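You operate a simulated robot arm through the tools that you are given. There is no shell and no other tool.

You run a simulated robot arm. Do the job below in one go: nothing can be reset, and whatever is moved stays where it is left.

## Task
Change the filler over: full mould into the black crate, oiled mould in.
Fine: sled to LOAD before you lift the mould; free the mould vice for the oiled one; leave the sled at ROW 1.

The check looks at the end state, three seconds after you hand in, the way a careful person would. Anything else that was tipped, shoved, dropped, spilled or broken makes it a failure.

## Robot
A 7-joint arm with a two-finger parallel gripper, fixed in place. Base frame: the origin is at the foot of the arm, x ahead of it, y to its left, z up; the work surface is at about z = 86. Lengths are in cm, angles in degrees, forces in N, time in s.
With the tool pointing down near the work surface it reaches from about 10 to 64 cm from the base axis. Its first joint turns from -66.0 to 66.0 degrees. Payload 1.57 kg.
Tool frame: the origin (TCP) lies between the finger pads and is the grasp point; the fingertips stand 3 cm ahead of it; z points along the fingers, y is the line along which they close. Largest opening 8 cm; finger width 1.7, thickness 1.2; the body of the gripper, 4 by 8.2 cm, starts 8 cm behind the TCP.
Orientation is that of the tool frame in the base frame, as a unit quaternion [w, x, y, z]. With the fingers straight down and closing along the base's y, the tool's x points along the base's -x, its y along +y and its z along -z.

## Interface
- The arm moves only by the tool drive_tool. Its argument "moves" is a list of rows, each a list of 7 numbers: the shift along the base's x, y, z in cm, then the turn, a rotation vector about the base's x, y, z in degrees, then the finger opening in cm, from 0 to 8. In form: [[tx, ty, tz, rx, ry, rz, claw], ...]. A call has 1 to 20 rows; each row is the pose to reach, as a shift and turn from the pose commanded when the call began. Rows are played at 5 a second. More than 5 cm and 8.6 degrees between two rows, or a gripper value outside its range, and nothing of the call is played. Where a pose cannot be reached the arm comes as near as it can. A force on the tool above 50 N (or 10 N above the force at the start of the call, whichever is more), or a blocked arm, ends the call early, and 0.2 s more pass. The fingers move at their own pace (about 7.2 cm/s each) and stop on an object; they squeeze with about 36 N. The grip force told is the motor's: it shows also when the fingers shut on nothing. Time passes only in rows, and 0.2 s behind the last, so rows that repeat a pose let the fingers close. It gives the time, the measured TCP pose, the force on the tool (base axes), the opening and the grip force at its end, in the units of the frame above (readings bear some noise), with the torque about the TCP (base axes, N m) and any sound that the robot's microphone picked up.
- Cameras (640 x 400 px; columns grow to the right, rows downward): "scene" is fixed at [4.72, 42.13, 143.78]; the picture's right is [-0.85, -0.52, 0.00], its down [-0.23, 0.37, -0.90] and it looks along [0.47, -0.77, -0.44] (base axes); focal length 357 px, centre (320, 200). "wrist" rides on the gripper at [7.2, -0.7, -12.2] in the tool frame; the picture's right is [0.09, 1.00, 0.00], its down [-0.84, 0.08, -0.54] and it looks along [-0.54, 0.05, 0.84] (tool axes); focal length 238 px, centre (320, 200). There is no depth. A picture from a camera that has moved, and an enlarged one, comes with that camera's place and axes in the base frame and with its lens.
- snapshot(camera): a new picture of that camera. It takes no simulated time.
- inspect(camera, box): a new picture of the part [left, top, right, bottom] of that camera's present view, enlarged. It takes no simulated time.
- hand_in(): hands the job in; it is judged then, once.

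Nothing tells you positions but the pictures and the camera data. Unless the task says otherwise, let go and move clear before handing in.

The tools are called after "Request:" as name(argument=value, ...) on one line, values as JSON. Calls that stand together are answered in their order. drive_tool: Moves the arm, as the interface text tells. Its arguments: {"type":"object","properties":{"moves":{"type":"array"}},"required":["moves"]} The other tools are called the same way: snapshot (camera) takes a picture; inspect (camera, box) takes an enlarged picture of a part of a camera's view; hand_in () hands the job in.

At the start:

```text
clock: 0.0
tool_pos: [24.09, -30.37, 118.85]
ee_rot: [0.0, 0.0, 1.0, 0.0]
ft_force: [0.3, 0.5, 0.2]
torque: [-0.01, -0.04, 0.01]
width: 7.99
grasp_force: 0.0
```

scene: 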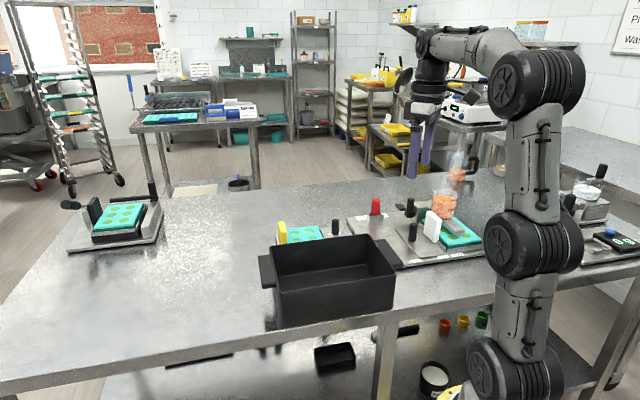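
wrist: 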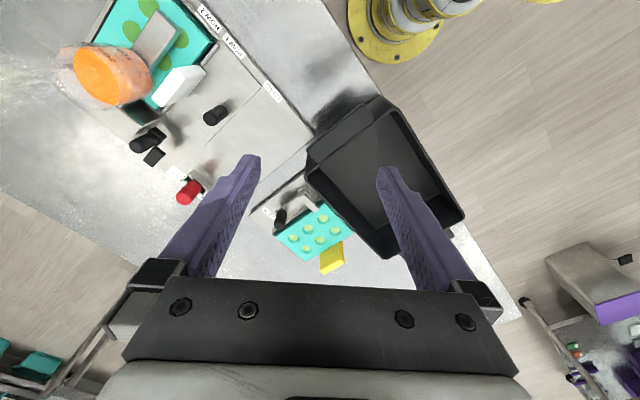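

I see a bench with a filler (orange hopper over a teal mould on a sled), a black crate, a teal mould with a yellow tab nearby, and another mould in a vice-like device at the far left. I'll look closer at each before moving.

Request:
inspect(camera="scene", box=[340, 160, 500, 270])

Request:
inspect(camera="scene", box=[50, 170, 200, 264])

Request:
inspect(camera="scene", box=[240, 200, 400, 300])

Request:
inspect(camera="wrist", box=[40, 0, 300, 162])

Request:
inspect(camera="wrist", box=[160, 70, 480, 270])

Request:
inspect(camera="scene", box=[530, 160, 640, 270])

```text
3.64 times, centred on (420, 215) of scene
camera zoom: at [4.72, 42.13, 143.78], right [-0.85, -0.52, 0.0], down [-0.23, 0.37, -0.9], along [0.47, -0.77, -0.44], focal length 1300 px, centre (-44, 146)
```

zoom: 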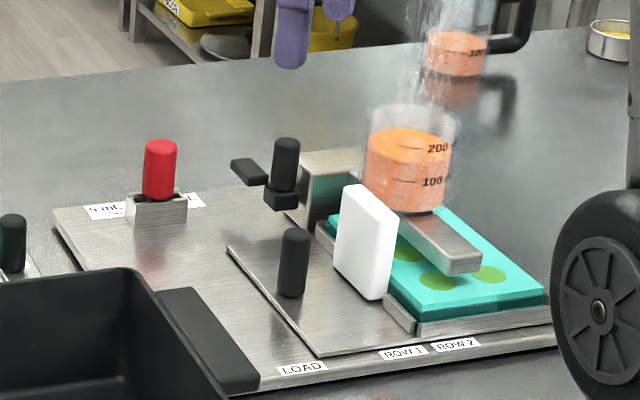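

```text
4.26 times, centred on (125, 217) of scene
camera zoom: at [4.72, 42.13, 143.78], right [-0.85, -0.52, 0.0], down [-0.23, 0.37, -0.9], along [0.47, -0.77, -0.44], focal length 1521 px, centre (1150, 128)
```

zoom: 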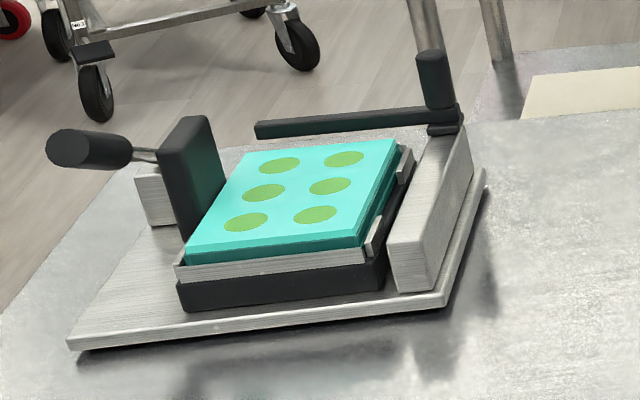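

```text
4.00 times, centred on (320, 250) of scene
camera zoom: at [4.72, 42.13, 143.78], right [-0.85, -0.52, 0.0], down [-0.23, 0.37, -0.9], along [0.47, -0.77, -0.44], focal length 1430 px, centre (320, 0)
```

zoom: 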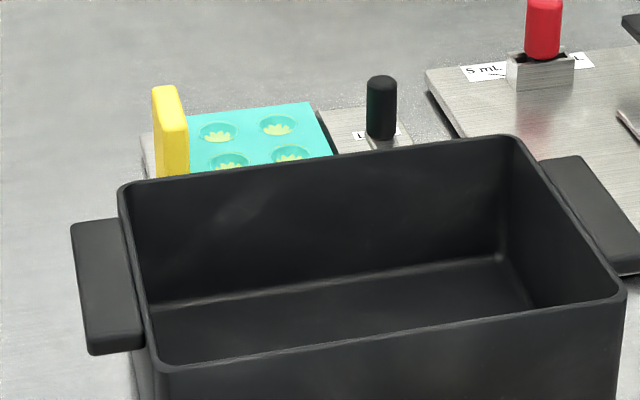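

```text
2.46 times, centred on (170, 81) of wrist
camera zoom: at [16.81, -30.96, 131.03], right [-0.09, 1.0, 0.0], down [0.84, 0.08, 0.54], along [0.54, 0.05, -0.84], focal length 587 px, centre (689, 493)
```

zoom: 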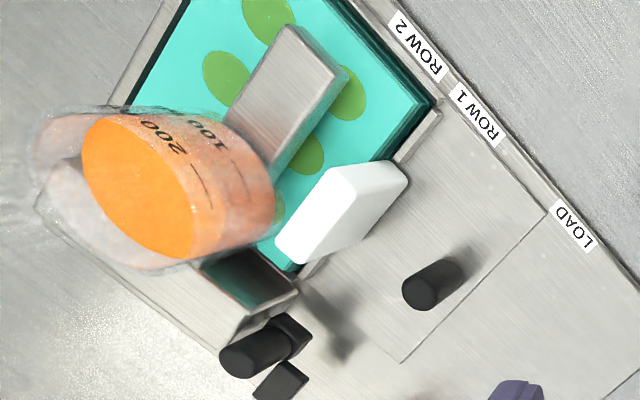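

```text
2.00 times, centred on (320, 170) of wrist
camera zoom: at [16.81, -30.96, 131.03], right [-0.09, 1.0, 0.0], down [0.84, 0.08, 0.54], along [0.54, 0.05, -0.84], focal length 477 px, centre (320, 260)
```

zoom: 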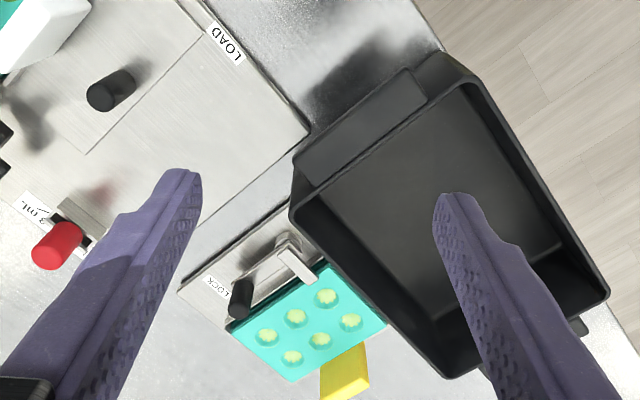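

```text
3.64 times, centred on (585, 215) of scene
camera zoom: at [4.72, 42.13, 143.78], right [-0.85, -0.52, 0.0], down [-0.23, 0.37, -0.9], along [0.47, -0.77, -0.44], focal length 1300 px, centre (-644, 146)
```

zoom: 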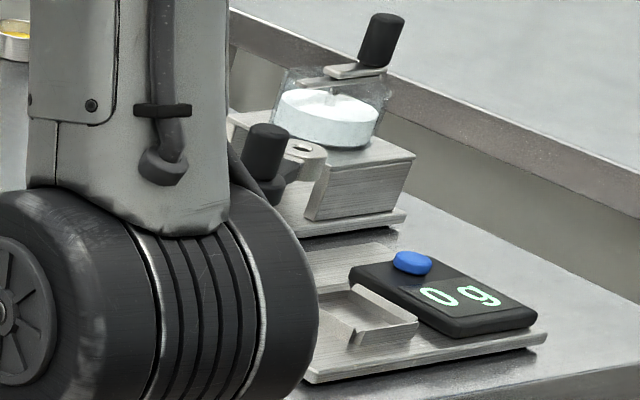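

The full mould (white tab) sits under the orange hopper on the sled, seemingly near ROW 2. The empty flower-cavity mould (yellow tab) sits in the LOCK vice behind the crate. I want finer views before moving.

Request:
inspect(camera="scene", box=[410, 130, 500, 190])

Request:
inspect(camera="scene", box=[420, 190, 500, 260])

Request:
inspect(camera="wrist", box=[120, 0, 240, 80])

Request:
inspect(camera="wrist", box=[240, 170, 370, 290])

Request:
inspect(camera="wrist", box=[40, 20, 170, 120])

Request:
inspect(camera="wrist", box=[120, 80, 260, 220])

```text
6.67 times, centred on (455, 160) of scene
camera zoom: at [4.72, 42.13, 143.78], right [-0.85, -0.52, 0.0], down [-0.23, 0.37, -0.9], along [0.47, -0.77, -0.44], focal length 2383 px, centre (-580, 467)
```

zoom: 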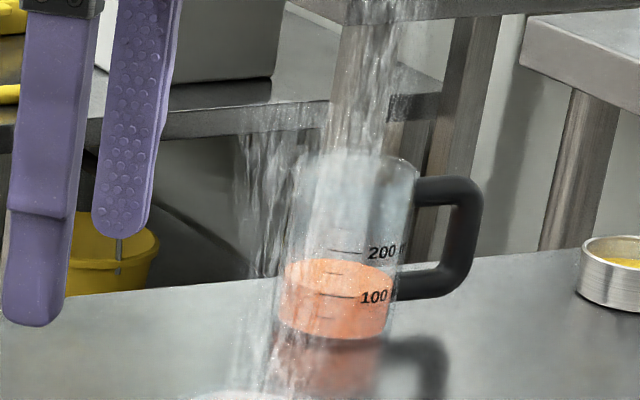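

```text
5.71 times, centred on (460, 225) of scene
camera zoom: at [4.72, 42.13, 143.78], right [-0.85, -0.52, 0.0], down [-0.23, 0.37, -0.9], along [0.47, -0.77, -0.44], focal length 2042 px, centre (-480, 57)
```

zoom: 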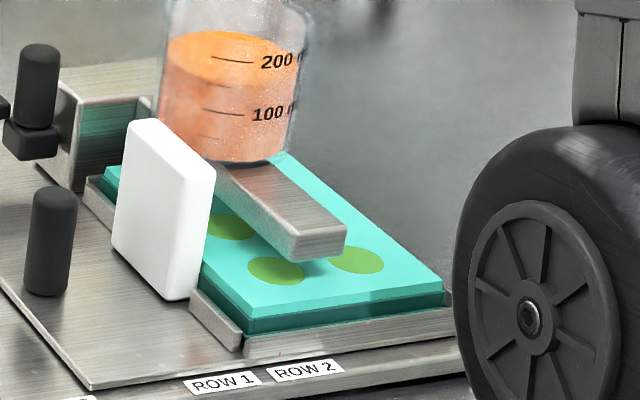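

```text
5.00 times, centred on (180, 40) of wrist
camera zoom: at [16.81, -30.96, 131.03], right [-0.09, 1.0, 0.0], down [0.84, 0.08, 0.54], along [0.54, 0.05, -0.84], focal length 1192 px, centre (1020, 1000)
```

zoom: 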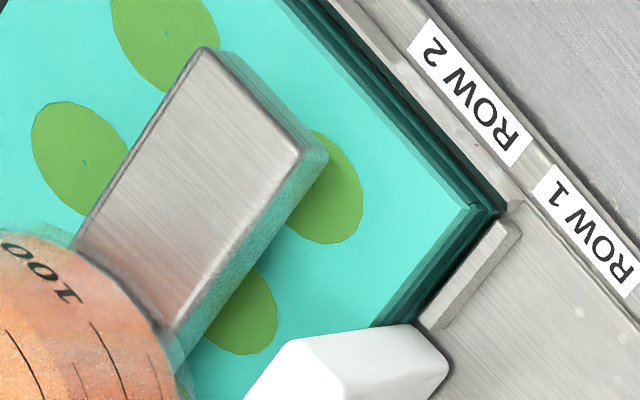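

```text
3.33 times, centred on (305, 230) of wrist
camera zoom: at [16.81, -30.96, 131.03], right [-0.09, 1.0, 0.0], down [0.84, 0.08, 0.54], along [0.54, 0.05, -0.84], focal length 794 px, centre (370, 100)
```

zoom: 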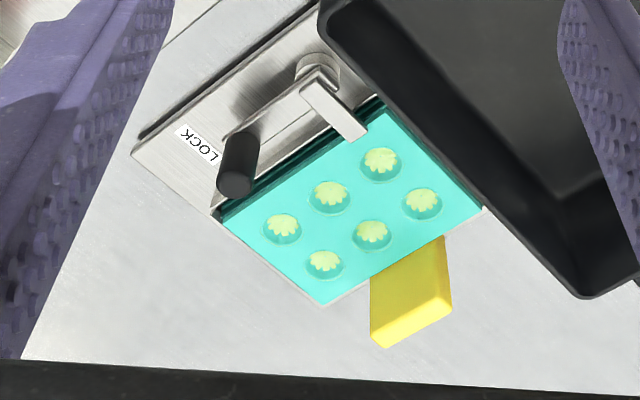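

```text
4.00 times, centred on (105, 70) of wrist
camera zoom: at [16.81, -30.96, 131.03], right [-0.09, 1.0, 0.0], down [0.84, 0.08, 0.54], along [0.54, 0.05, -0.84], focal length 953 px, centre (1180, 720)
```

zoom: 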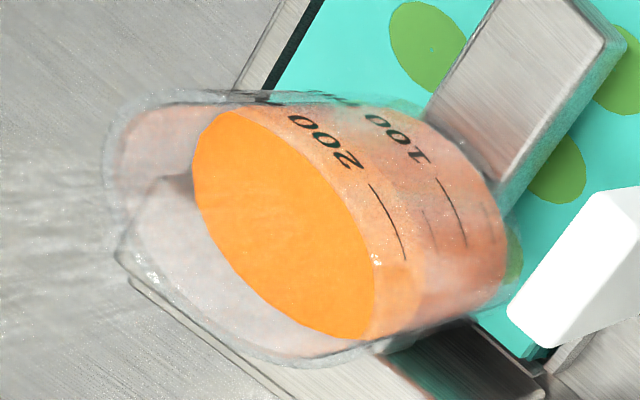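

```text
2.86 times, centred on (190, 150) of wrist
camera zoom: at [16.81, -30.96, 131.03], right [-0.09, 1.0, 0.0], down [0.84, 0.08, 0.54], along [0.54, 0.05, -0.84], focal length 681 px, centre (691, 343)
```

zoom: 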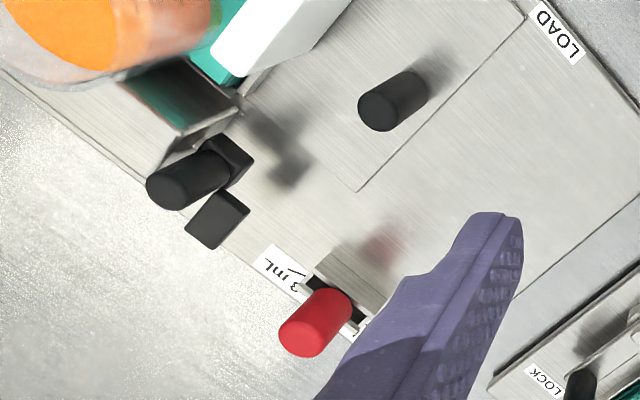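

The far-left mould device lies around x≈106, out of reach, so it is background. The vice near (46,-32), the crate (centre about (38.5,-17.3), rim z≈95) and the sled knob (about (27.6,-46.9)) are the relevant things. I'll lower the wrist camera toward the vice, well clear of everything, for a closer look.

Request:
drive_tool(moves=[[3, -0.4, -3, 0, 0, 0, 8], [6, -0.8, -6, 0, 0, 0, 8], [9, -1.2, -9, 0, 0, 0, 8], [11, -1.6, -12, 0, 0, 0, 8]])

Request:
snapshot(camera="wrist")

Request:
inspect(camera="wrist", box=[200, 80, 440, 260])

Request:
snapshot(camera="scene")

```text
clock: 1.0
tool_pos: [35.21, -31.76, 106.89]
ee_rot: [0.0, -0.001, 1.0, 0.001]
ft_force: [-0.1, 0.2, -0.5]
torque: [0.0, 0.0, -0.01]
width: 7.99
grasp_force: 0.1
```

```text
taken
camera wrist: at [27.92, -32.4, 118.99], right [-0.09, 1.0, 0.0], down [0.84, 0.08, 0.54], along [0.54, 0.05, -0.84], focal length 238 px, centre (320, 200)
```

wrist: 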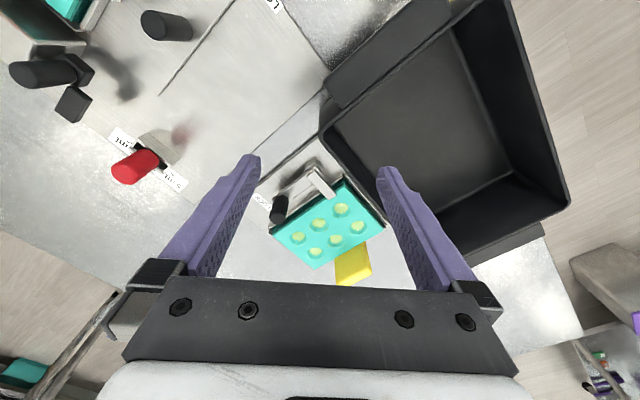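

```text
2.22 times, centred on (320, 170) of wrist
camera zoom: at [27.92, -32.4, 118.99], right [-0.09, 1.0, 0.0], down [0.84, 0.08, 0.54], along [0.54, 0.05, -0.84], focal length 530 px, centre (320, 267)
```

zoom: 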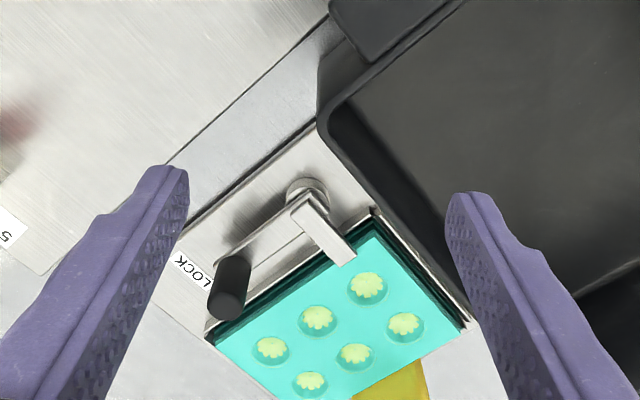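

```text
taken
```

scene: 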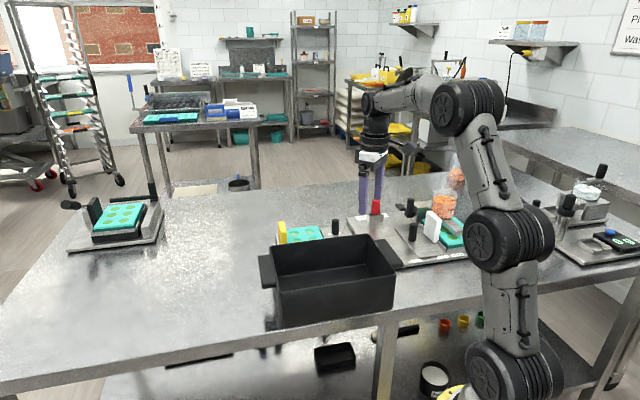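

The vice has a swing lever pivoting near (41,-32) with its knob at about (46.5,-36.5), beside the LOCK label, and a clamp finger lying over the oiled mould's edge. I'll zoom in on the lever and on the sled's index marks.

Request:
inspect(camera="scene", box=[310, 205, 380, 250])

Request:
inspect(camera="scene", box=[400, 225, 480, 275])

Request:
inspect(camera="wrist", box=[260, 150, 350, 220])

Request:
inspect(camera="wrist", box=[0, 0, 300, 190])

```text
8.89 times, centred on (345, 228) of scene
camera zoom: at [4.72, 42.13, 143.78], right [-0.85, -0.52, 0.0], down [-0.23, 0.37, -0.9], along [0.47, -0.77, -0.44], focal length 3177 px, centre (98, -44)
```

zoom: 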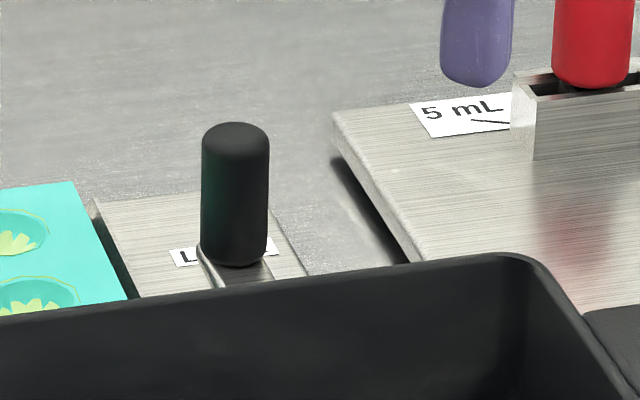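

```text
8.00 times, centred on (440, 250) of scene
camera zoom: at [4.72, 42.13, 143.78], right [-0.85, -0.52, 0.0], down [-0.23, 0.37, -0.9], along [0.47, -0.77, -0.44], focal length 2860 px, centre (-640, -200)
```

zoom: 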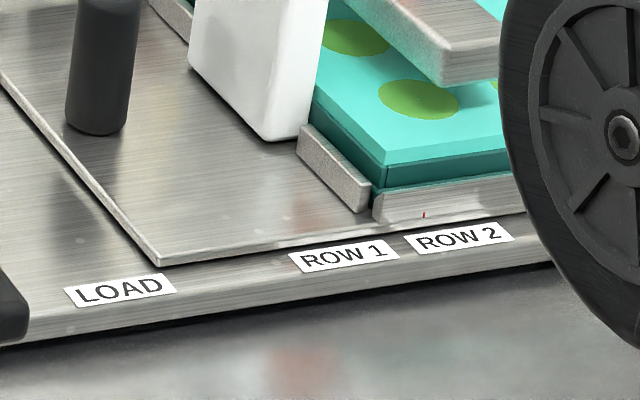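

```text
5.71 times, centred on (305, 185) of wrist
camera zoom: at [27.92, -32.4, 118.99], right [-0.09, 1.0, 0.0], down [0.84, 0.08, 0.54], along [0.54, 0.05, -0.84], focal length 1362 px, centre (406, 286)
```

zoom: 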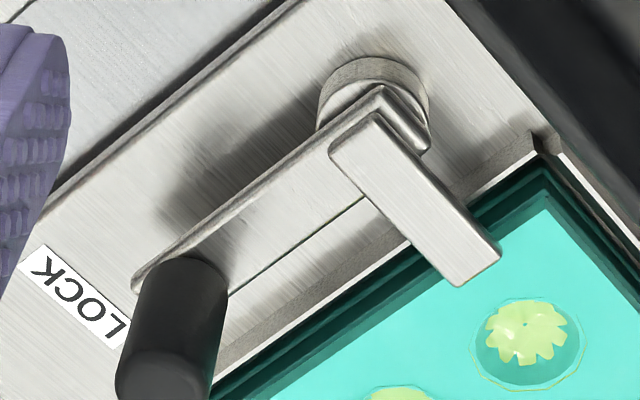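

```text
2.11 times, centred on (150, 95) of wrist
camera zoom: at [27.92, -32.4, 118.99], right [-0.09, 1.0, 0.0], down [0.84, 0.08, 0.54], along [0.54, 0.05, -0.84], focal length 502 px, centre (678, 421)
```

zoom: 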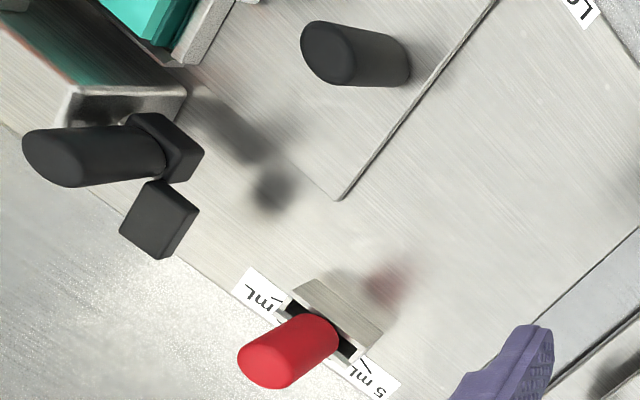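

A small red tick on the sled tray is the pointer; it now sits near ROW 2, so LOAD is about 12.9 cm away along (+x,+y). Next I hover above the sled knob at about (27.6,-46.9) to check the gap to the white tab before gripping.

Request:
drive_tool(moves=[[-1.5, -3, 0, 0, 0, 0, 4], [-3, -6, 0, 0, 0, 0, 4], [-4.5, -9, 0, 0, 0, 0, 4], [-6, -12, -0.5, 0, 0, 0, 4], [-7.5, -15, -1, 0, 0, 0, 4]])

Request:
snapshot(camera="wrist")

Request:
inspect(camera="scene", box=[360, 140, 480, 260])

Request:
inspect(camera="wrist", box=[180, 0, 480, 190])

```text
clock: 2.2
tool_pos: [27.7, -47.31, 105.64]
ee_rot: [0.0, 0.0, 1.0, 0.001]
ft_force: [-0.3, 0.4, -0.3]
torque: [0.01, 0.0, -0.01]
width: 4.02
grasp_force: 0.0
```

```text
taken
camera wrist: at [20.34, -47.73, 117.86], right [-0.09, 1.0, 0.0], down [0.84, 0.08, 0.54], along [0.54, 0.05, -0.84], focal length 238 px, centre (320, 200)
```

wrist: 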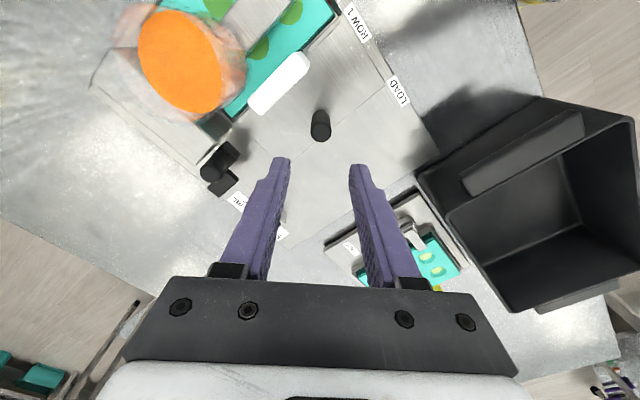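

```text
3.33 times, centred on (420, 200) of scene
camera zoom: at [4.72, 42.13, 143.78], right [-0.85, -0.52, 0.0], down [-0.23, 0.37, -0.9], along [0.47, -0.77, -0.44], focal length 1192 px, centre (-13, 200)
```

zoom: 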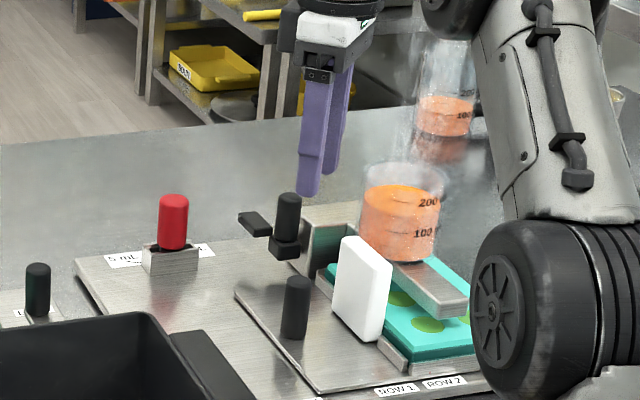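

```text
2.11 times, centred on (330, 95) of wrist
camera zoom: at [20.34, -47.73, 117.86], right [-0.09, 1.0, 0.0], down [0.84, 0.08, 0.54], along [0.54, 0.05, -0.84], focal length 502 px, centre (299, 421)
```

zoom: 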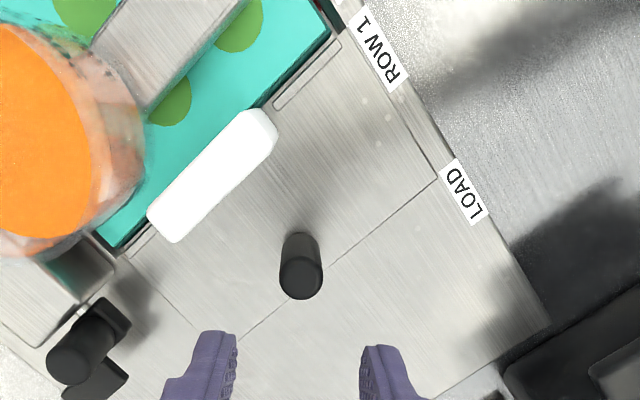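

The view confirms the knob at about (27.9,-46.95), 2.2 cm thick, with a 3.6 cm gap to the white tab. I'll lower the open fingers around the knob and close on it.

Request:
drive_tool(moves=[[0.2, 0.1, -3, 0, 0, 0, 4], [0.2, 0.1, -6, 0, 0, 0, 4], [0.2, 0.1, -9, 0, 0, 0, 4], [0.2, 0.1, -11.5, 0, 0, 0, 4], [0.2, 0.1, -13.2, 0, 0, 0, 4], [0.2, 0.1, -14.2, 0, 0, 0, 4]])

Request:
inspect(camera="scene", box=[360, 160, 480, 270])

Request:
snapshot(camera="wrist")

```text
clock: 3.6
tool_pos: [27.82, -46.93, 91.57]
ee_rot: [0.0, 0.0, 1.0, 0.0]
ft_force: [-0.2, -0.5, -0.4]
torque: [-0.03, 0.01, 0.01]
width: 4.01
grasp_force: 0.0
```

```text
3.64 times, centred on (420, 215) of scene
camera zoom: at [4.72, 42.13, 143.78], right [-0.85, -0.52, 0.0], down [-0.23, 0.37, -0.9], along [0.47, -0.77, -0.44], focal length 1300 px, centre (-44, 146)
```

zoom: 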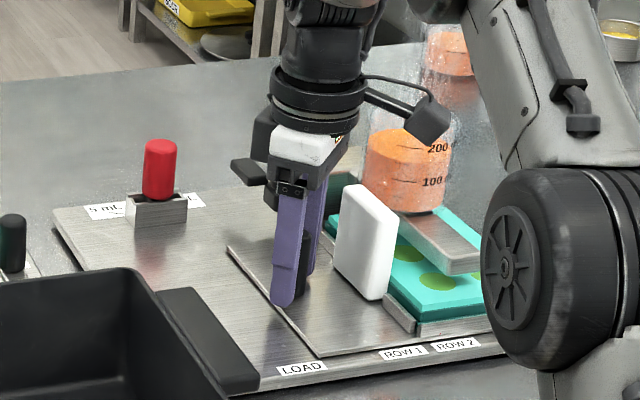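

```text
taken
camera wrist: at [20.51, -47.49, 103.79], right [-0.09, 1.0, 0.0], down [0.84, 0.08, 0.54], along [0.54, 0.05, -0.84], focal length 238 px, centre (320, 200)
```

wrist: 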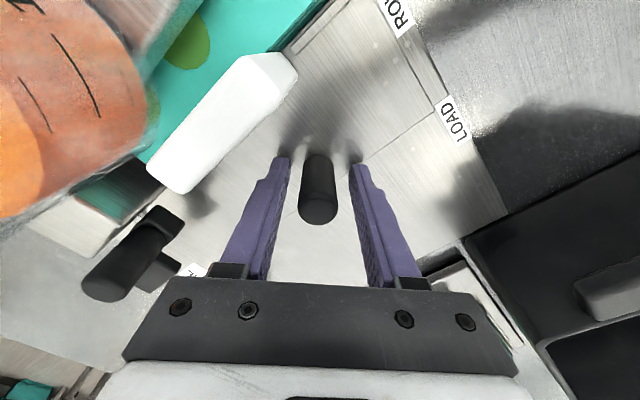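

The fingers straddle the knob cleanly. I close on it, then test-pull the sled a little toward LOAD.

Request:
drive_tool(moves=[[0, 0, 0, 0, 0, 0, 1.5], [0, 0, 0, 0, 0, 0, 1.5], [0, 0, 0, 0, 0, 0, 1.5], [0.7, 0.7, 0, 0, 0, 0, 1.5], [1.4, 1.4, 0, 0, 0, 0, 1.5]])

Request:
inspect(camera="scene", box=[360, 160, 480, 270])

```text
clock: 4.8
tool_pos: [29.35, -45.65, 91.66]
ee_rot: [0.0, 0.0, 1.0, 0.0]
ft_force: [-0.6, -3.1, -0.1]
torque: [-0.18, -0.8, 0.08]
width: 2.17
grasp_force: 34.8
```

```text
3.64 times, centred on (420, 215) of scene
camera zoom: at [4.73, 42.11, 143.78], right [-0.85, -0.52, 0.0], down [-0.23, 0.37, -0.9], along [0.47, -0.77, -0.44], focal length 1300 px, centre (-44, 146)
```

zoom: 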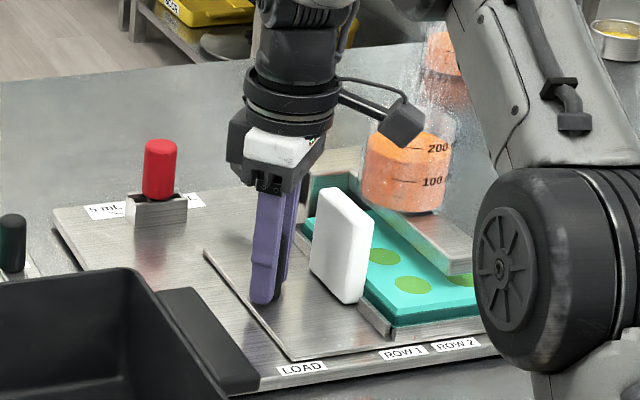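

The sled slides freely with the knob. I continue toward LOAD smoothly, stopping short to check the tick.

Request:
drive_tool(moves=[[0.7, 0.7, 0, 0, 0, 0, 1.5], [1.4, 1.4, 0, 0, 0, 0, 1.5], [2.1, 2.1, 0, 0, 0, 0, 1.5], [2.8, 2.8, 0, 0, 0, 0, 1.5], [3.5, 3.5, 0, 0, 0, 0, 1.5], [4.2, 4.2, 0, 0, 0, 0, 1.5], [4.9, 4.9, 0, 0, 0, 0, 1.5], [5.6, 5.6, 0, 0, 0, 0, 1.5]])

Request:
inspect(camera="scene", box=[360, 190, 480, 280])

Request:
snapshot(camera="wrist")

```text
clock: 6.6
tool_pos: [34.83, -39.97, 91.65]
ee_rot: [0.0, 0.001, 1.0, 0.0]
ft_force: [8.7, -11.6, -0.7]
torque: [0.29, 0.1, -0.02]
width: 2.16
grasp_force: 34.9
```

```text
4.44 times, centred on (420, 235) of scene
camera zoom: at [4.76, 42.08, 143.79], right [-0.85, -0.52, 0.0], down [-0.23, 0.37, -0.9], along [0.47, -0.77, -0.44], focal length 1589 px, centre (-124, 44)
```

zoom: 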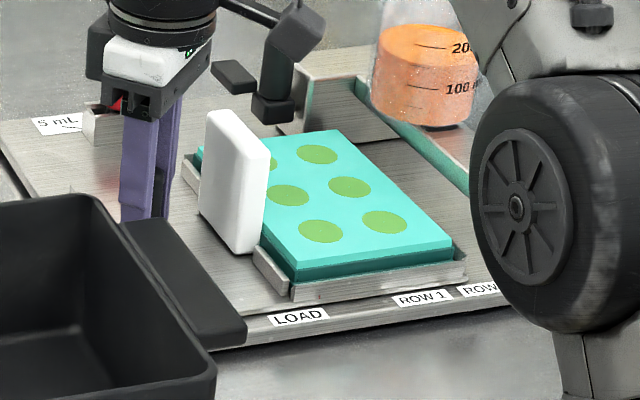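

```text
taken
camera wrist: at [27.51, -40.48, 103.83], right [-0.09, 1.0, 0.0], down [0.84, 0.08, 0.54], along [0.54, 0.05, -0.84], focal length 238 px, centre (320, 200)
```

wrist: 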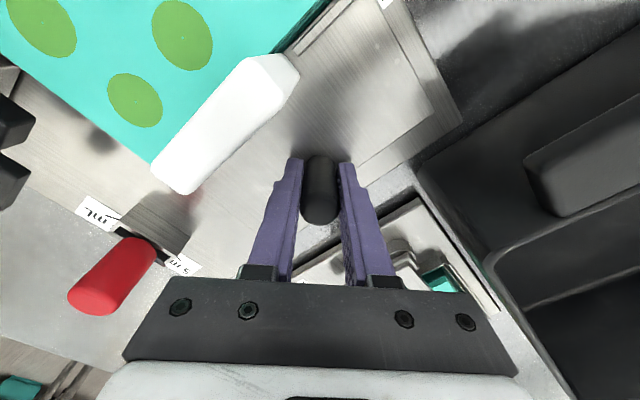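

The sled is most of the way. There is a small side force, so my line is slightly off the rail; I'll check the tick against the LOAD label before the last part.

Request:
inspect(camera="scene", box=[395, 232, 485, 277])

Request:
inspect(camera="wrist", box=[270, 0, 500, 180])

```text
7.11 times, centred on (440, 254) of scene
camera zoom: at [4.76, 42.08, 143.79], right [-0.85, -0.52, 0.0], down [-0.23, 0.37, -0.9], along [0.47, -0.77, -0.44], focal length 2542 px, centre (-533, -188)
```

zoom: 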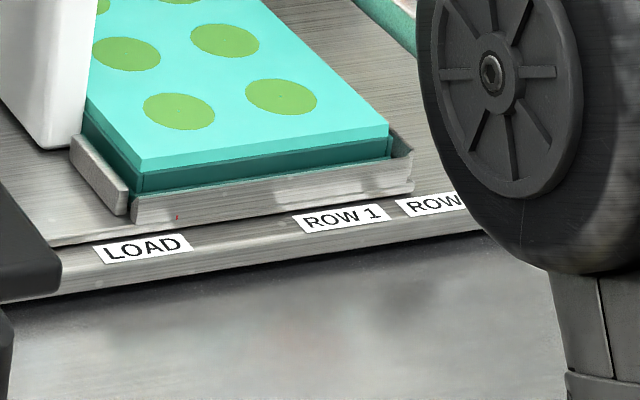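

```text
2.22 times, centred on (385, 90) of wrist
camera zoom: at [27.51, -40.48, 103.83], right [-0.09, 1.0, 0.0], down [0.84, 0.08, 0.54], along [0.54, 0.05, -0.84], focal length 530 px, centre (176, 444)
```

zoom: 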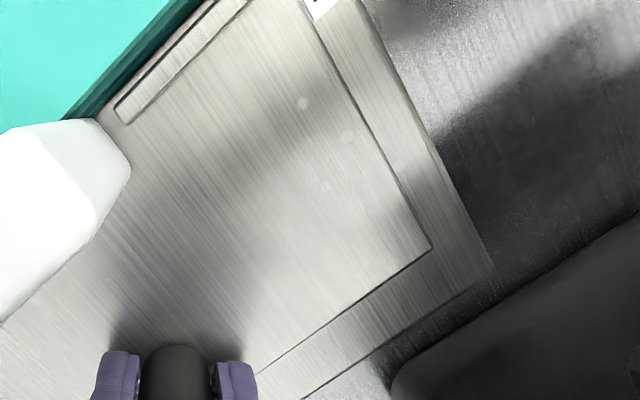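

The tick is about 1.8 cm short of the LOAD label. I move the last bit with a slight sideways correction to ease the rail force.

Request:
drive_tool(moves=[[0.5, 0.38, 0, 0, 0, 0, 1.5], [0.95, 0.8, 0, 0, 0, 0, 1.5], [1.35, 1.2, 0, 0, 0, 0, 1.5]])

Request:
inspect(camera="scene", box=[395, 232, 485, 277])

Request:
snapshot(camera="wrist")

```text
clock: 7.4
tool_pos: [36.08, -38.7, 91.67]
ee_rot: [-0.001, 0.0, 1.0, 0.0]
ft_force: [-3.0, -6.0, -0.6]
torque: [0.15, -0.73, 0.12]
width: 2.17
grasp_force: 34.3
```

```text
7.11 times, centred on (440, 254) of scene
camera zoom: at [4.72, 42.1, 143.78], right [-0.85, -0.52, 0.0], down [-0.23, 0.37, -0.9], along [0.47, -0.77, -0.44], focal length 2542 px, centre (-533, -188)
```

zoom: 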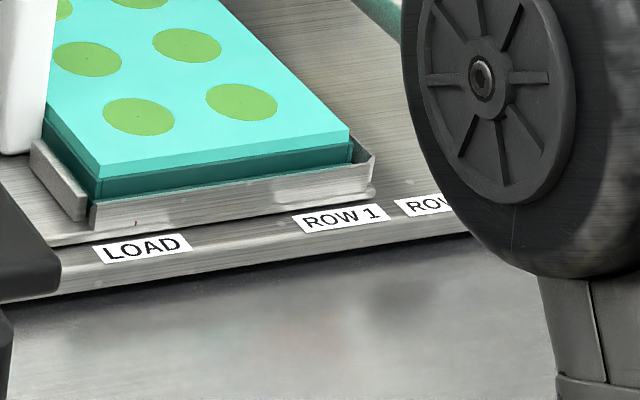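

```text
taken
camera wrist: at [28.71, -39.3, 103.84], right [-0.09, 1.0, 0.0], down [0.84, 0.08, 0.54], along [0.54, 0.05, -0.84], focal length 238 px, centre (320, 200)
```

wrist: 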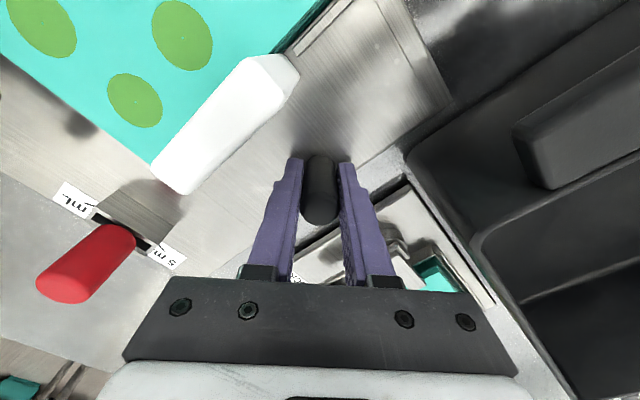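

The tick is nearly at LOAD, perhaps 0.4 cm short. I zoom in on the sled end before nudging the rest.

Request:
inspect(camera="wrist", box=[330, 30, 500, 180])

Request:
drive_tool(moves=[[0.2, 0.2, 0, 0, 0, 0, 1.5], [0.35, 0.35, 0, 0, 0, 0, 1.5]])

Request:
inspect(camera="scene", box=[395, 232, 485, 277])

Request:
inspect(camera="wrist", box=[330, 30, 500, 180])

```text
2.67 times, centred on (415, 105) of wrist
camera zoom: at [28.71, -39.3, 103.84], right [-0.09, 1.0, 0.0], down [0.84, 0.08, 0.54], along [0.54, 0.05, -0.84], focal length 636 px, centre (67, 453)
```

zoom: 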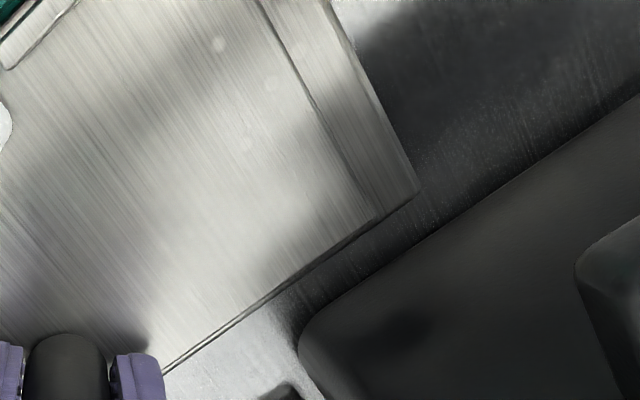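

```text
clock: 8.0
tool_pos: [36.08, -38.69, 91.74]
ee_rot: [-0.003, 0.002, 1.0, -0.002]
ft_force: [-25.6, -26.0, -0.2]
torque: [1.04, -0.44, -0.11]
width: 2.15
grasp_force: 35.5
```

```text
7.11 times, centred on (440, 254) of scene
camera zoom: at [4.66, 42.05, 143.8], right [-0.85, -0.52, 0.0], down [-0.23, 0.37, -0.9], along [0.47, -0.77, -0.44], focal length 2542 px, centre (-533, -188)
```

zoom: 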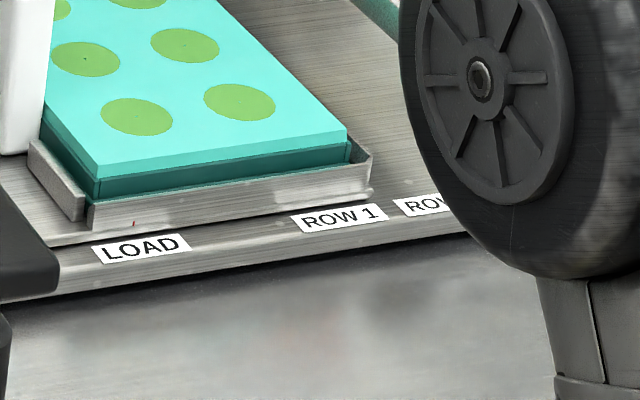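

```text
2.67 times, centred on (415, 105) of wrist
camera zoom: at [28.8, -39.21, 103.87], right [-0.09, 1.0, 0.0], down [0.84, 0.08, 0.54], along [0.54, 0.05, -0.84], focal length 636 px, centre (67, 453)
```

zoom: 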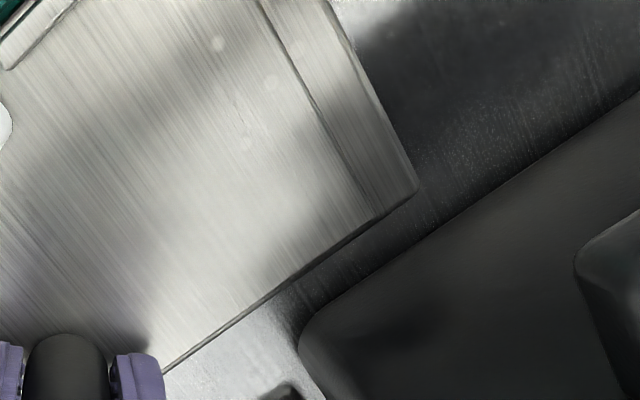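

The sled has met its end stop with the tick at LOAD (36 N resistance, no more motion). I relax the push, open the fingers and rise clear.

Request:
drive_tool(moves=[[-0.2, -0.2, 0, 0, 0, 0, 1.5], [-0.35, -0.35, 0, 0, 0, 0, 1.5], [-0.35, -0.35, 0, 0, 0, 0, 3.8], [-0.35, -0.35, 0, 0, 0, 0, 3.8], [-0.35, -0.35, 0, 0, 0, 0, 3.8], [-0.35, -0.35, 3, 0, 0, 0, 3.8], [-0.35, -0.35, 7, 0, 0, 0, 3.8], [-0.35, -0.35, 11, 0, 0, 0, 3.8]])

Request:
inspect(camera="scene", box=[380, 190, 490, 275])

Request:
snapshot(camera="wrist")

```text
clock: 9.8
tool_pos: [36.23, -38.69, 102.85]
ee_rot: [-0.001, 0.0, 1.0, 0.001]
ft_force: [0.0, 0.0, -0.5]
torque: [-0.01, 0.02, -0.01]
width: 3.79
grasp_force: 0.1
```

```text
4.71 times, centred on (435, 232) of scene
camera zoom: at [4.72, 42.13, 143.77], right [-0.85, -0.52, 0.0], down [-0.23, 0.37, -0.9], along [0.47, -0.77, -0.44], focal length 1682 px, centre (-221, 47)
```

zoom: 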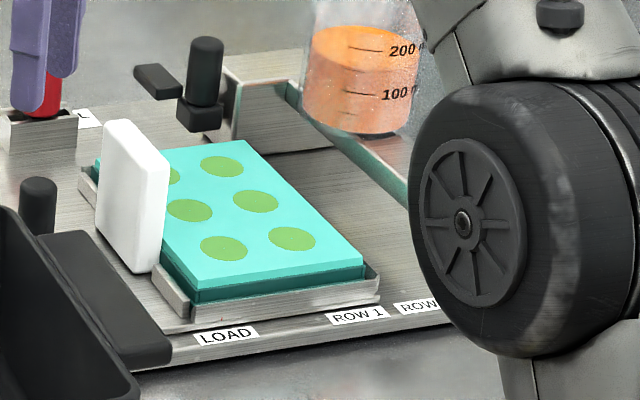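

```text
taken
camera wrist: at [28.93, -39.2, 114.95], right [-0.09, 1.0, 0.0], down [0.84, 0.08, 0.54], along [0.54, 0.05, -0.84], focal length 238 px, centre (320, 200)
```

wrist: 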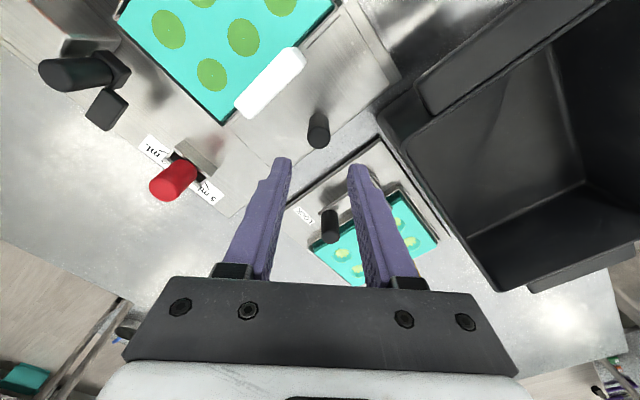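

The sled is at LOAD and released. I raise and turn the tool -45° so the fingers will close across the white tab's thickness, hovering above it for a check.

Request:
drive_tool(moves=[[0, 0, 3, 0, 0, -7.5, 4.2], [-1, -0.8, 5, 0, 0, -15, 4.2], [-2, -1.6, 5, 0, 0, -22.5, 4.2], [-3, -2.4, 5, 0, 0, -30, 4.2], [-4, -3, 5, 0, 0, -37.5, 4.2], [-4.5, -3.4, 5, 0, 0, -45, 4.2], [-4.5, -3.4, 5, 0, 0, -45, 4.2]])

Request:
snapshot(camera="wrist")

Request:
inspect(camera="wrist", box=[200, 20, 440, 200])

Request:
inspect(camera="scene", box=[370, 150, 490, 270])

```text
clock: 11.4
tool_pos: [31.76, -42.01, 107.72]
ee_rot: [0.0, 0.384, 0.923, 0.0]
ft_force: [-0.7, 0.4, 0.2]
torque: [0.03, -0.01, -0.04]
width: 4.19
grasp_force: 0.2
```

```text
taken
camera wrist: at [26.06, -37.4, 119.83], right [0.64, 0.77, 0.0], down [0.65, -0.54, 0.54], along [0.42, -0.35, -0.84], focal length 238 px, centre (320, 200)
```

wrist: 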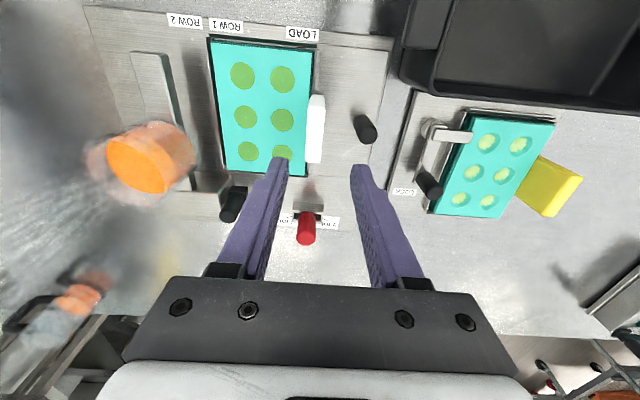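

```text
2.22 times, centred on (320, 110) of wrist
camera zoom: at [26.06, -37.4, 119.83], right [0.64, 0.77, 0.0], down [0.65, -0.54, 0.54], along [0.42, -0.35, -0.84], focal length 530 px, centre (320, 400)
```

zoom: 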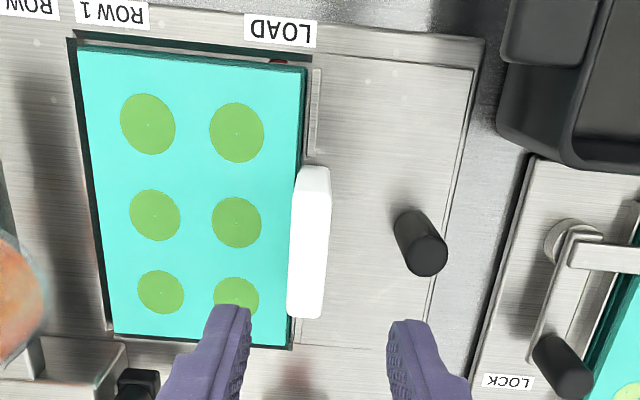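

```text
3.33 times, centred on (430, 210) of scene
camera zoom: at [4.72, 42.13, 143.78], right [-0.85, -0.52, 0.0], down [-0.23, 0.37, -0.9], along [0.47, -0.77, -0.44], focal length 1192 px, centre (-47, 167)
```

zoom: 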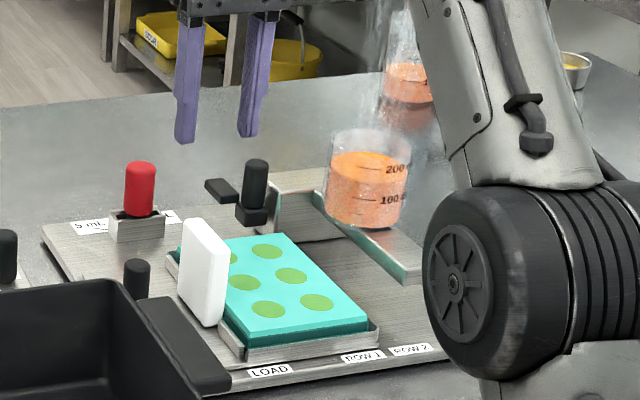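

I now have a near-overhead view of the full mould at LOAD and its white tab. I zoom to fix the tab's centre and thickness.

Request:
inspect(camera="wrist", box=[290, 80, 360, 180])

Request:
inspect(camera="scene", box=[415, 205, 455, 255])

Request:
inspect(camera="wrist", box=[400, 90, 600, 230])

Request:
inspect(camera="wrist", box=[120, 0, 340, 120])

```text
4.00 times, centred on (325, 130) of wrist
camera zoom: at [26.06, -37.4, 119.83], right [0.64, 0.77, 0.0], down [0.65, -0.54, 0.54], along [0.42, -0.35, -0.84], focal length 953 px, centre (300, 480)
```

zoom: 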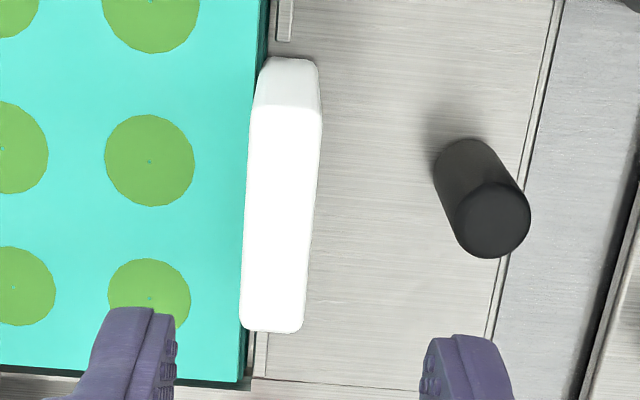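

```text
8.00 times, centred on (435, 230) of scene
camera zoom: at [4.72, 42.13, 143.78], right [-0.85, -0.52, 0.0], down [-0.23, 0.37, -0.9], along [0.47, -0.77, -0.44], focal length 2860 px, centre (-600, -40)
```

zoom: 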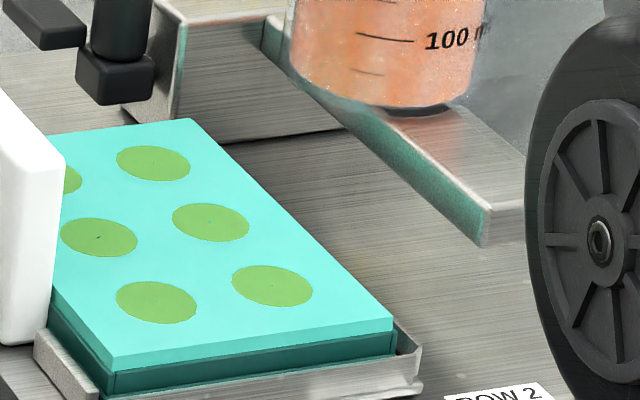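

```text
2.86 times, centred on (500, 160) of wrist
camera zoom: at [26.06, -37.4, 119.83], right [0.64, 0.77, 0.0], down [0.65, -0.54, 0.54], along [0.42, -0.35, -0.84], focal length 681 px, centre (-194, 314)
```

zoom: 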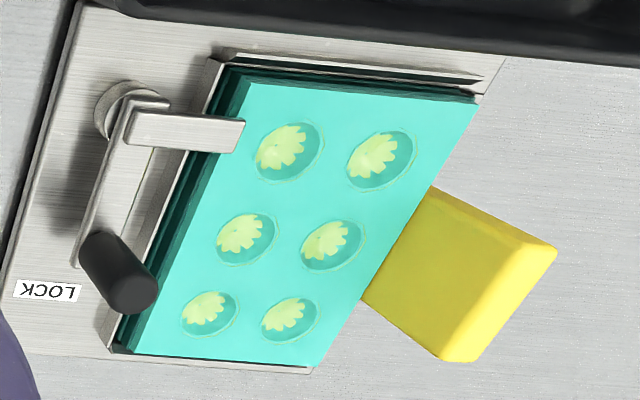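

```text
2.91 times, centred on (230, 60) of wrist
camera zoom: at [26.06, -37.4, 119.83], right [0.64, 0.77, 0.0], down [0.65, -0.54, 0.54], along [0.42, -0.35, -0.84], focal length 693 px, centre (582, 607)
```

zoom: 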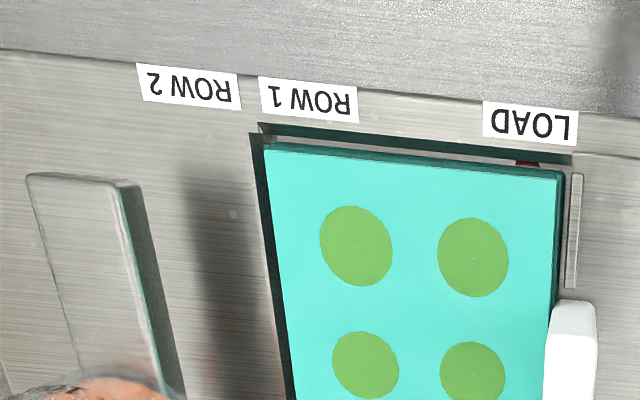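

The tick lines up exactly with LOAD. The tab is 1.7 cm thick, 5.8 cm wide, centred near (31.7,-42.8), top at z≈95.4, and the mould is about 15 × 10.8 cm. Before lifting, I'll look into the crate to see how the mould best fits.

Request:
drive_tool(moves=[[0, 4.5, 1, 0, 0, 0, 4.2], [0, 9, 2, 0, 0, 0, 4.2], [0, 13.5, 2, 0, 0, 0, 4.2], [0, 18, 2, 0, 0, 0, 4.2], [-0.5, 22.5, 2, 0, 0, 0, 4.2], [-1, 27, 2, 0, 0, 0, 4.2], [-1.5, 31, 2, 0, 0, 0, 4.2], [-1.5, 33, 2, 0, 0, 0, 4.2]])

Request:
snapshot(camera="wrist")

```text
clock: 13.2
tool_pos: [30.05, -9.06, 109.62]
ee_rot: [0.0, 0.382, 0.924, 0.0]
ft_force: [-1.1, 0.7, -0.8]
torque: [0.01, -0.05, 0.02]
width: 4.21
grasp_force: 0.1
```

```text
taken
camera wrist: at [24.43, -4.41, 121.72], right [0.64, 0.77, 0.0], down [0.65, -0.54, 0.54], along [0.42, -0.35, -0.84], focal length 238 px, centre (320, 200)
```

wrist: 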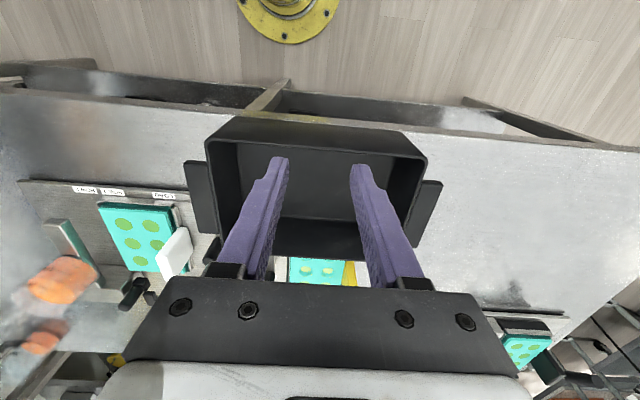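

Request:
inspect(camera="wrist", box=[170, 100, 470, 290])

```text
2.11 times, centred on (320, 195) of wrist
camera zoom: at [24.43, -4.41, 121.72], right [0.64, 0.77, 0.0], down [0.65, -0.54, 0.54], along [0.42, -0.35, -0.84], focal length 502 px, centre (320, 210)
```

zoom: 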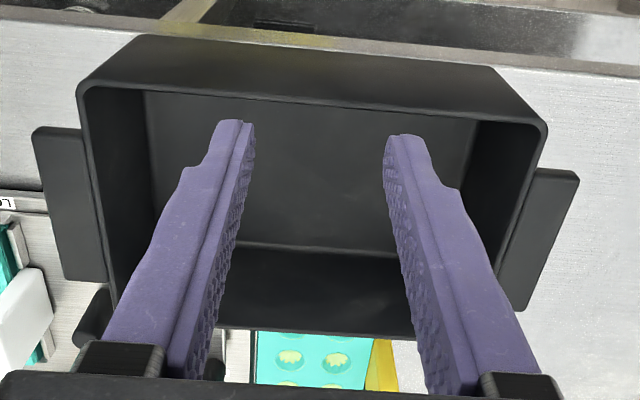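

The crate's inside is about 24 × 15.3 cm, so the 15 cm wide mould should go in turned 90°, with its tab on the side nearest the arm. I return above the white tab now, then descend to grip it.

Request:
drive_tool(moves=[[0, -4.5, 0, 0, 0, 0, 4.2], [0.2, -9, 0, 0, 0, 0, 4.2], [0.4, -13.5, 0, 0, 0, 0, 4.2], [0.6, -18, 0, 0, 0, 0, 4.2], [0.9, -22.5, 0, 0, 0, 0, 4.2], [1.2, -27, 0, 0, 0, 0, 4.2], [1.5, -31, -1, 0, 0, 0, 4.2], [1.55, -33.7, -3, 0, 0, 0, 4.2], [1.55, -33.7, -5, 0, 0, 0, 4.2], [1.55, -33.7, -8, 0, 0, 0, 4.2], [1.55, -33.7, -10.5, 0, 0, 0, 4.2], [1.55, -33.7, -10.5, 0, 0, 0, 4.2]])

Request:
snapshot(camera="wrist")

Request:
inspect(camera="scene", box=[370, 170, 490, 270])

```text
clock: 15.8
tool_pos: [31.79, -42.7, 99.14]
ee_rot: [-0.001, 0.382, 0.924, 0.0]
ft_force: [-0.3, -0.3, 0.2]
torque: [-0.01, -0.01, -0.01]
width: 4.21
grasp_force: 0.0
```

```text
taken
camera wrist: at [26.12, -37.95, 111.34], right [0.64, 0.77, 0.0], down [0.65, -0.54, 0.54], along [0.42, -0.35, -0.84], focal length 238 px, centre (320, 200)
```

wrist: 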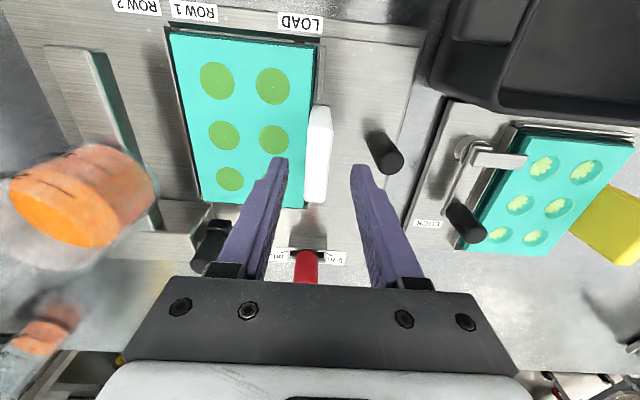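

```text
4.00 times, centred on (430, 220) of scene
camera zoom: at [4.72, 42.13, 143.78], right [-0.85, -0.52, 0.0], down [-0.23, 0.37, -0.9], along [0.47, -0.77, -0.44], focal length 1430 px, centre (-120, 120)
```

zoom: 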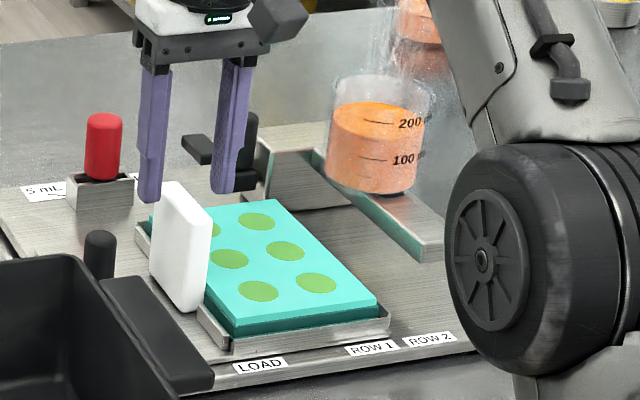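

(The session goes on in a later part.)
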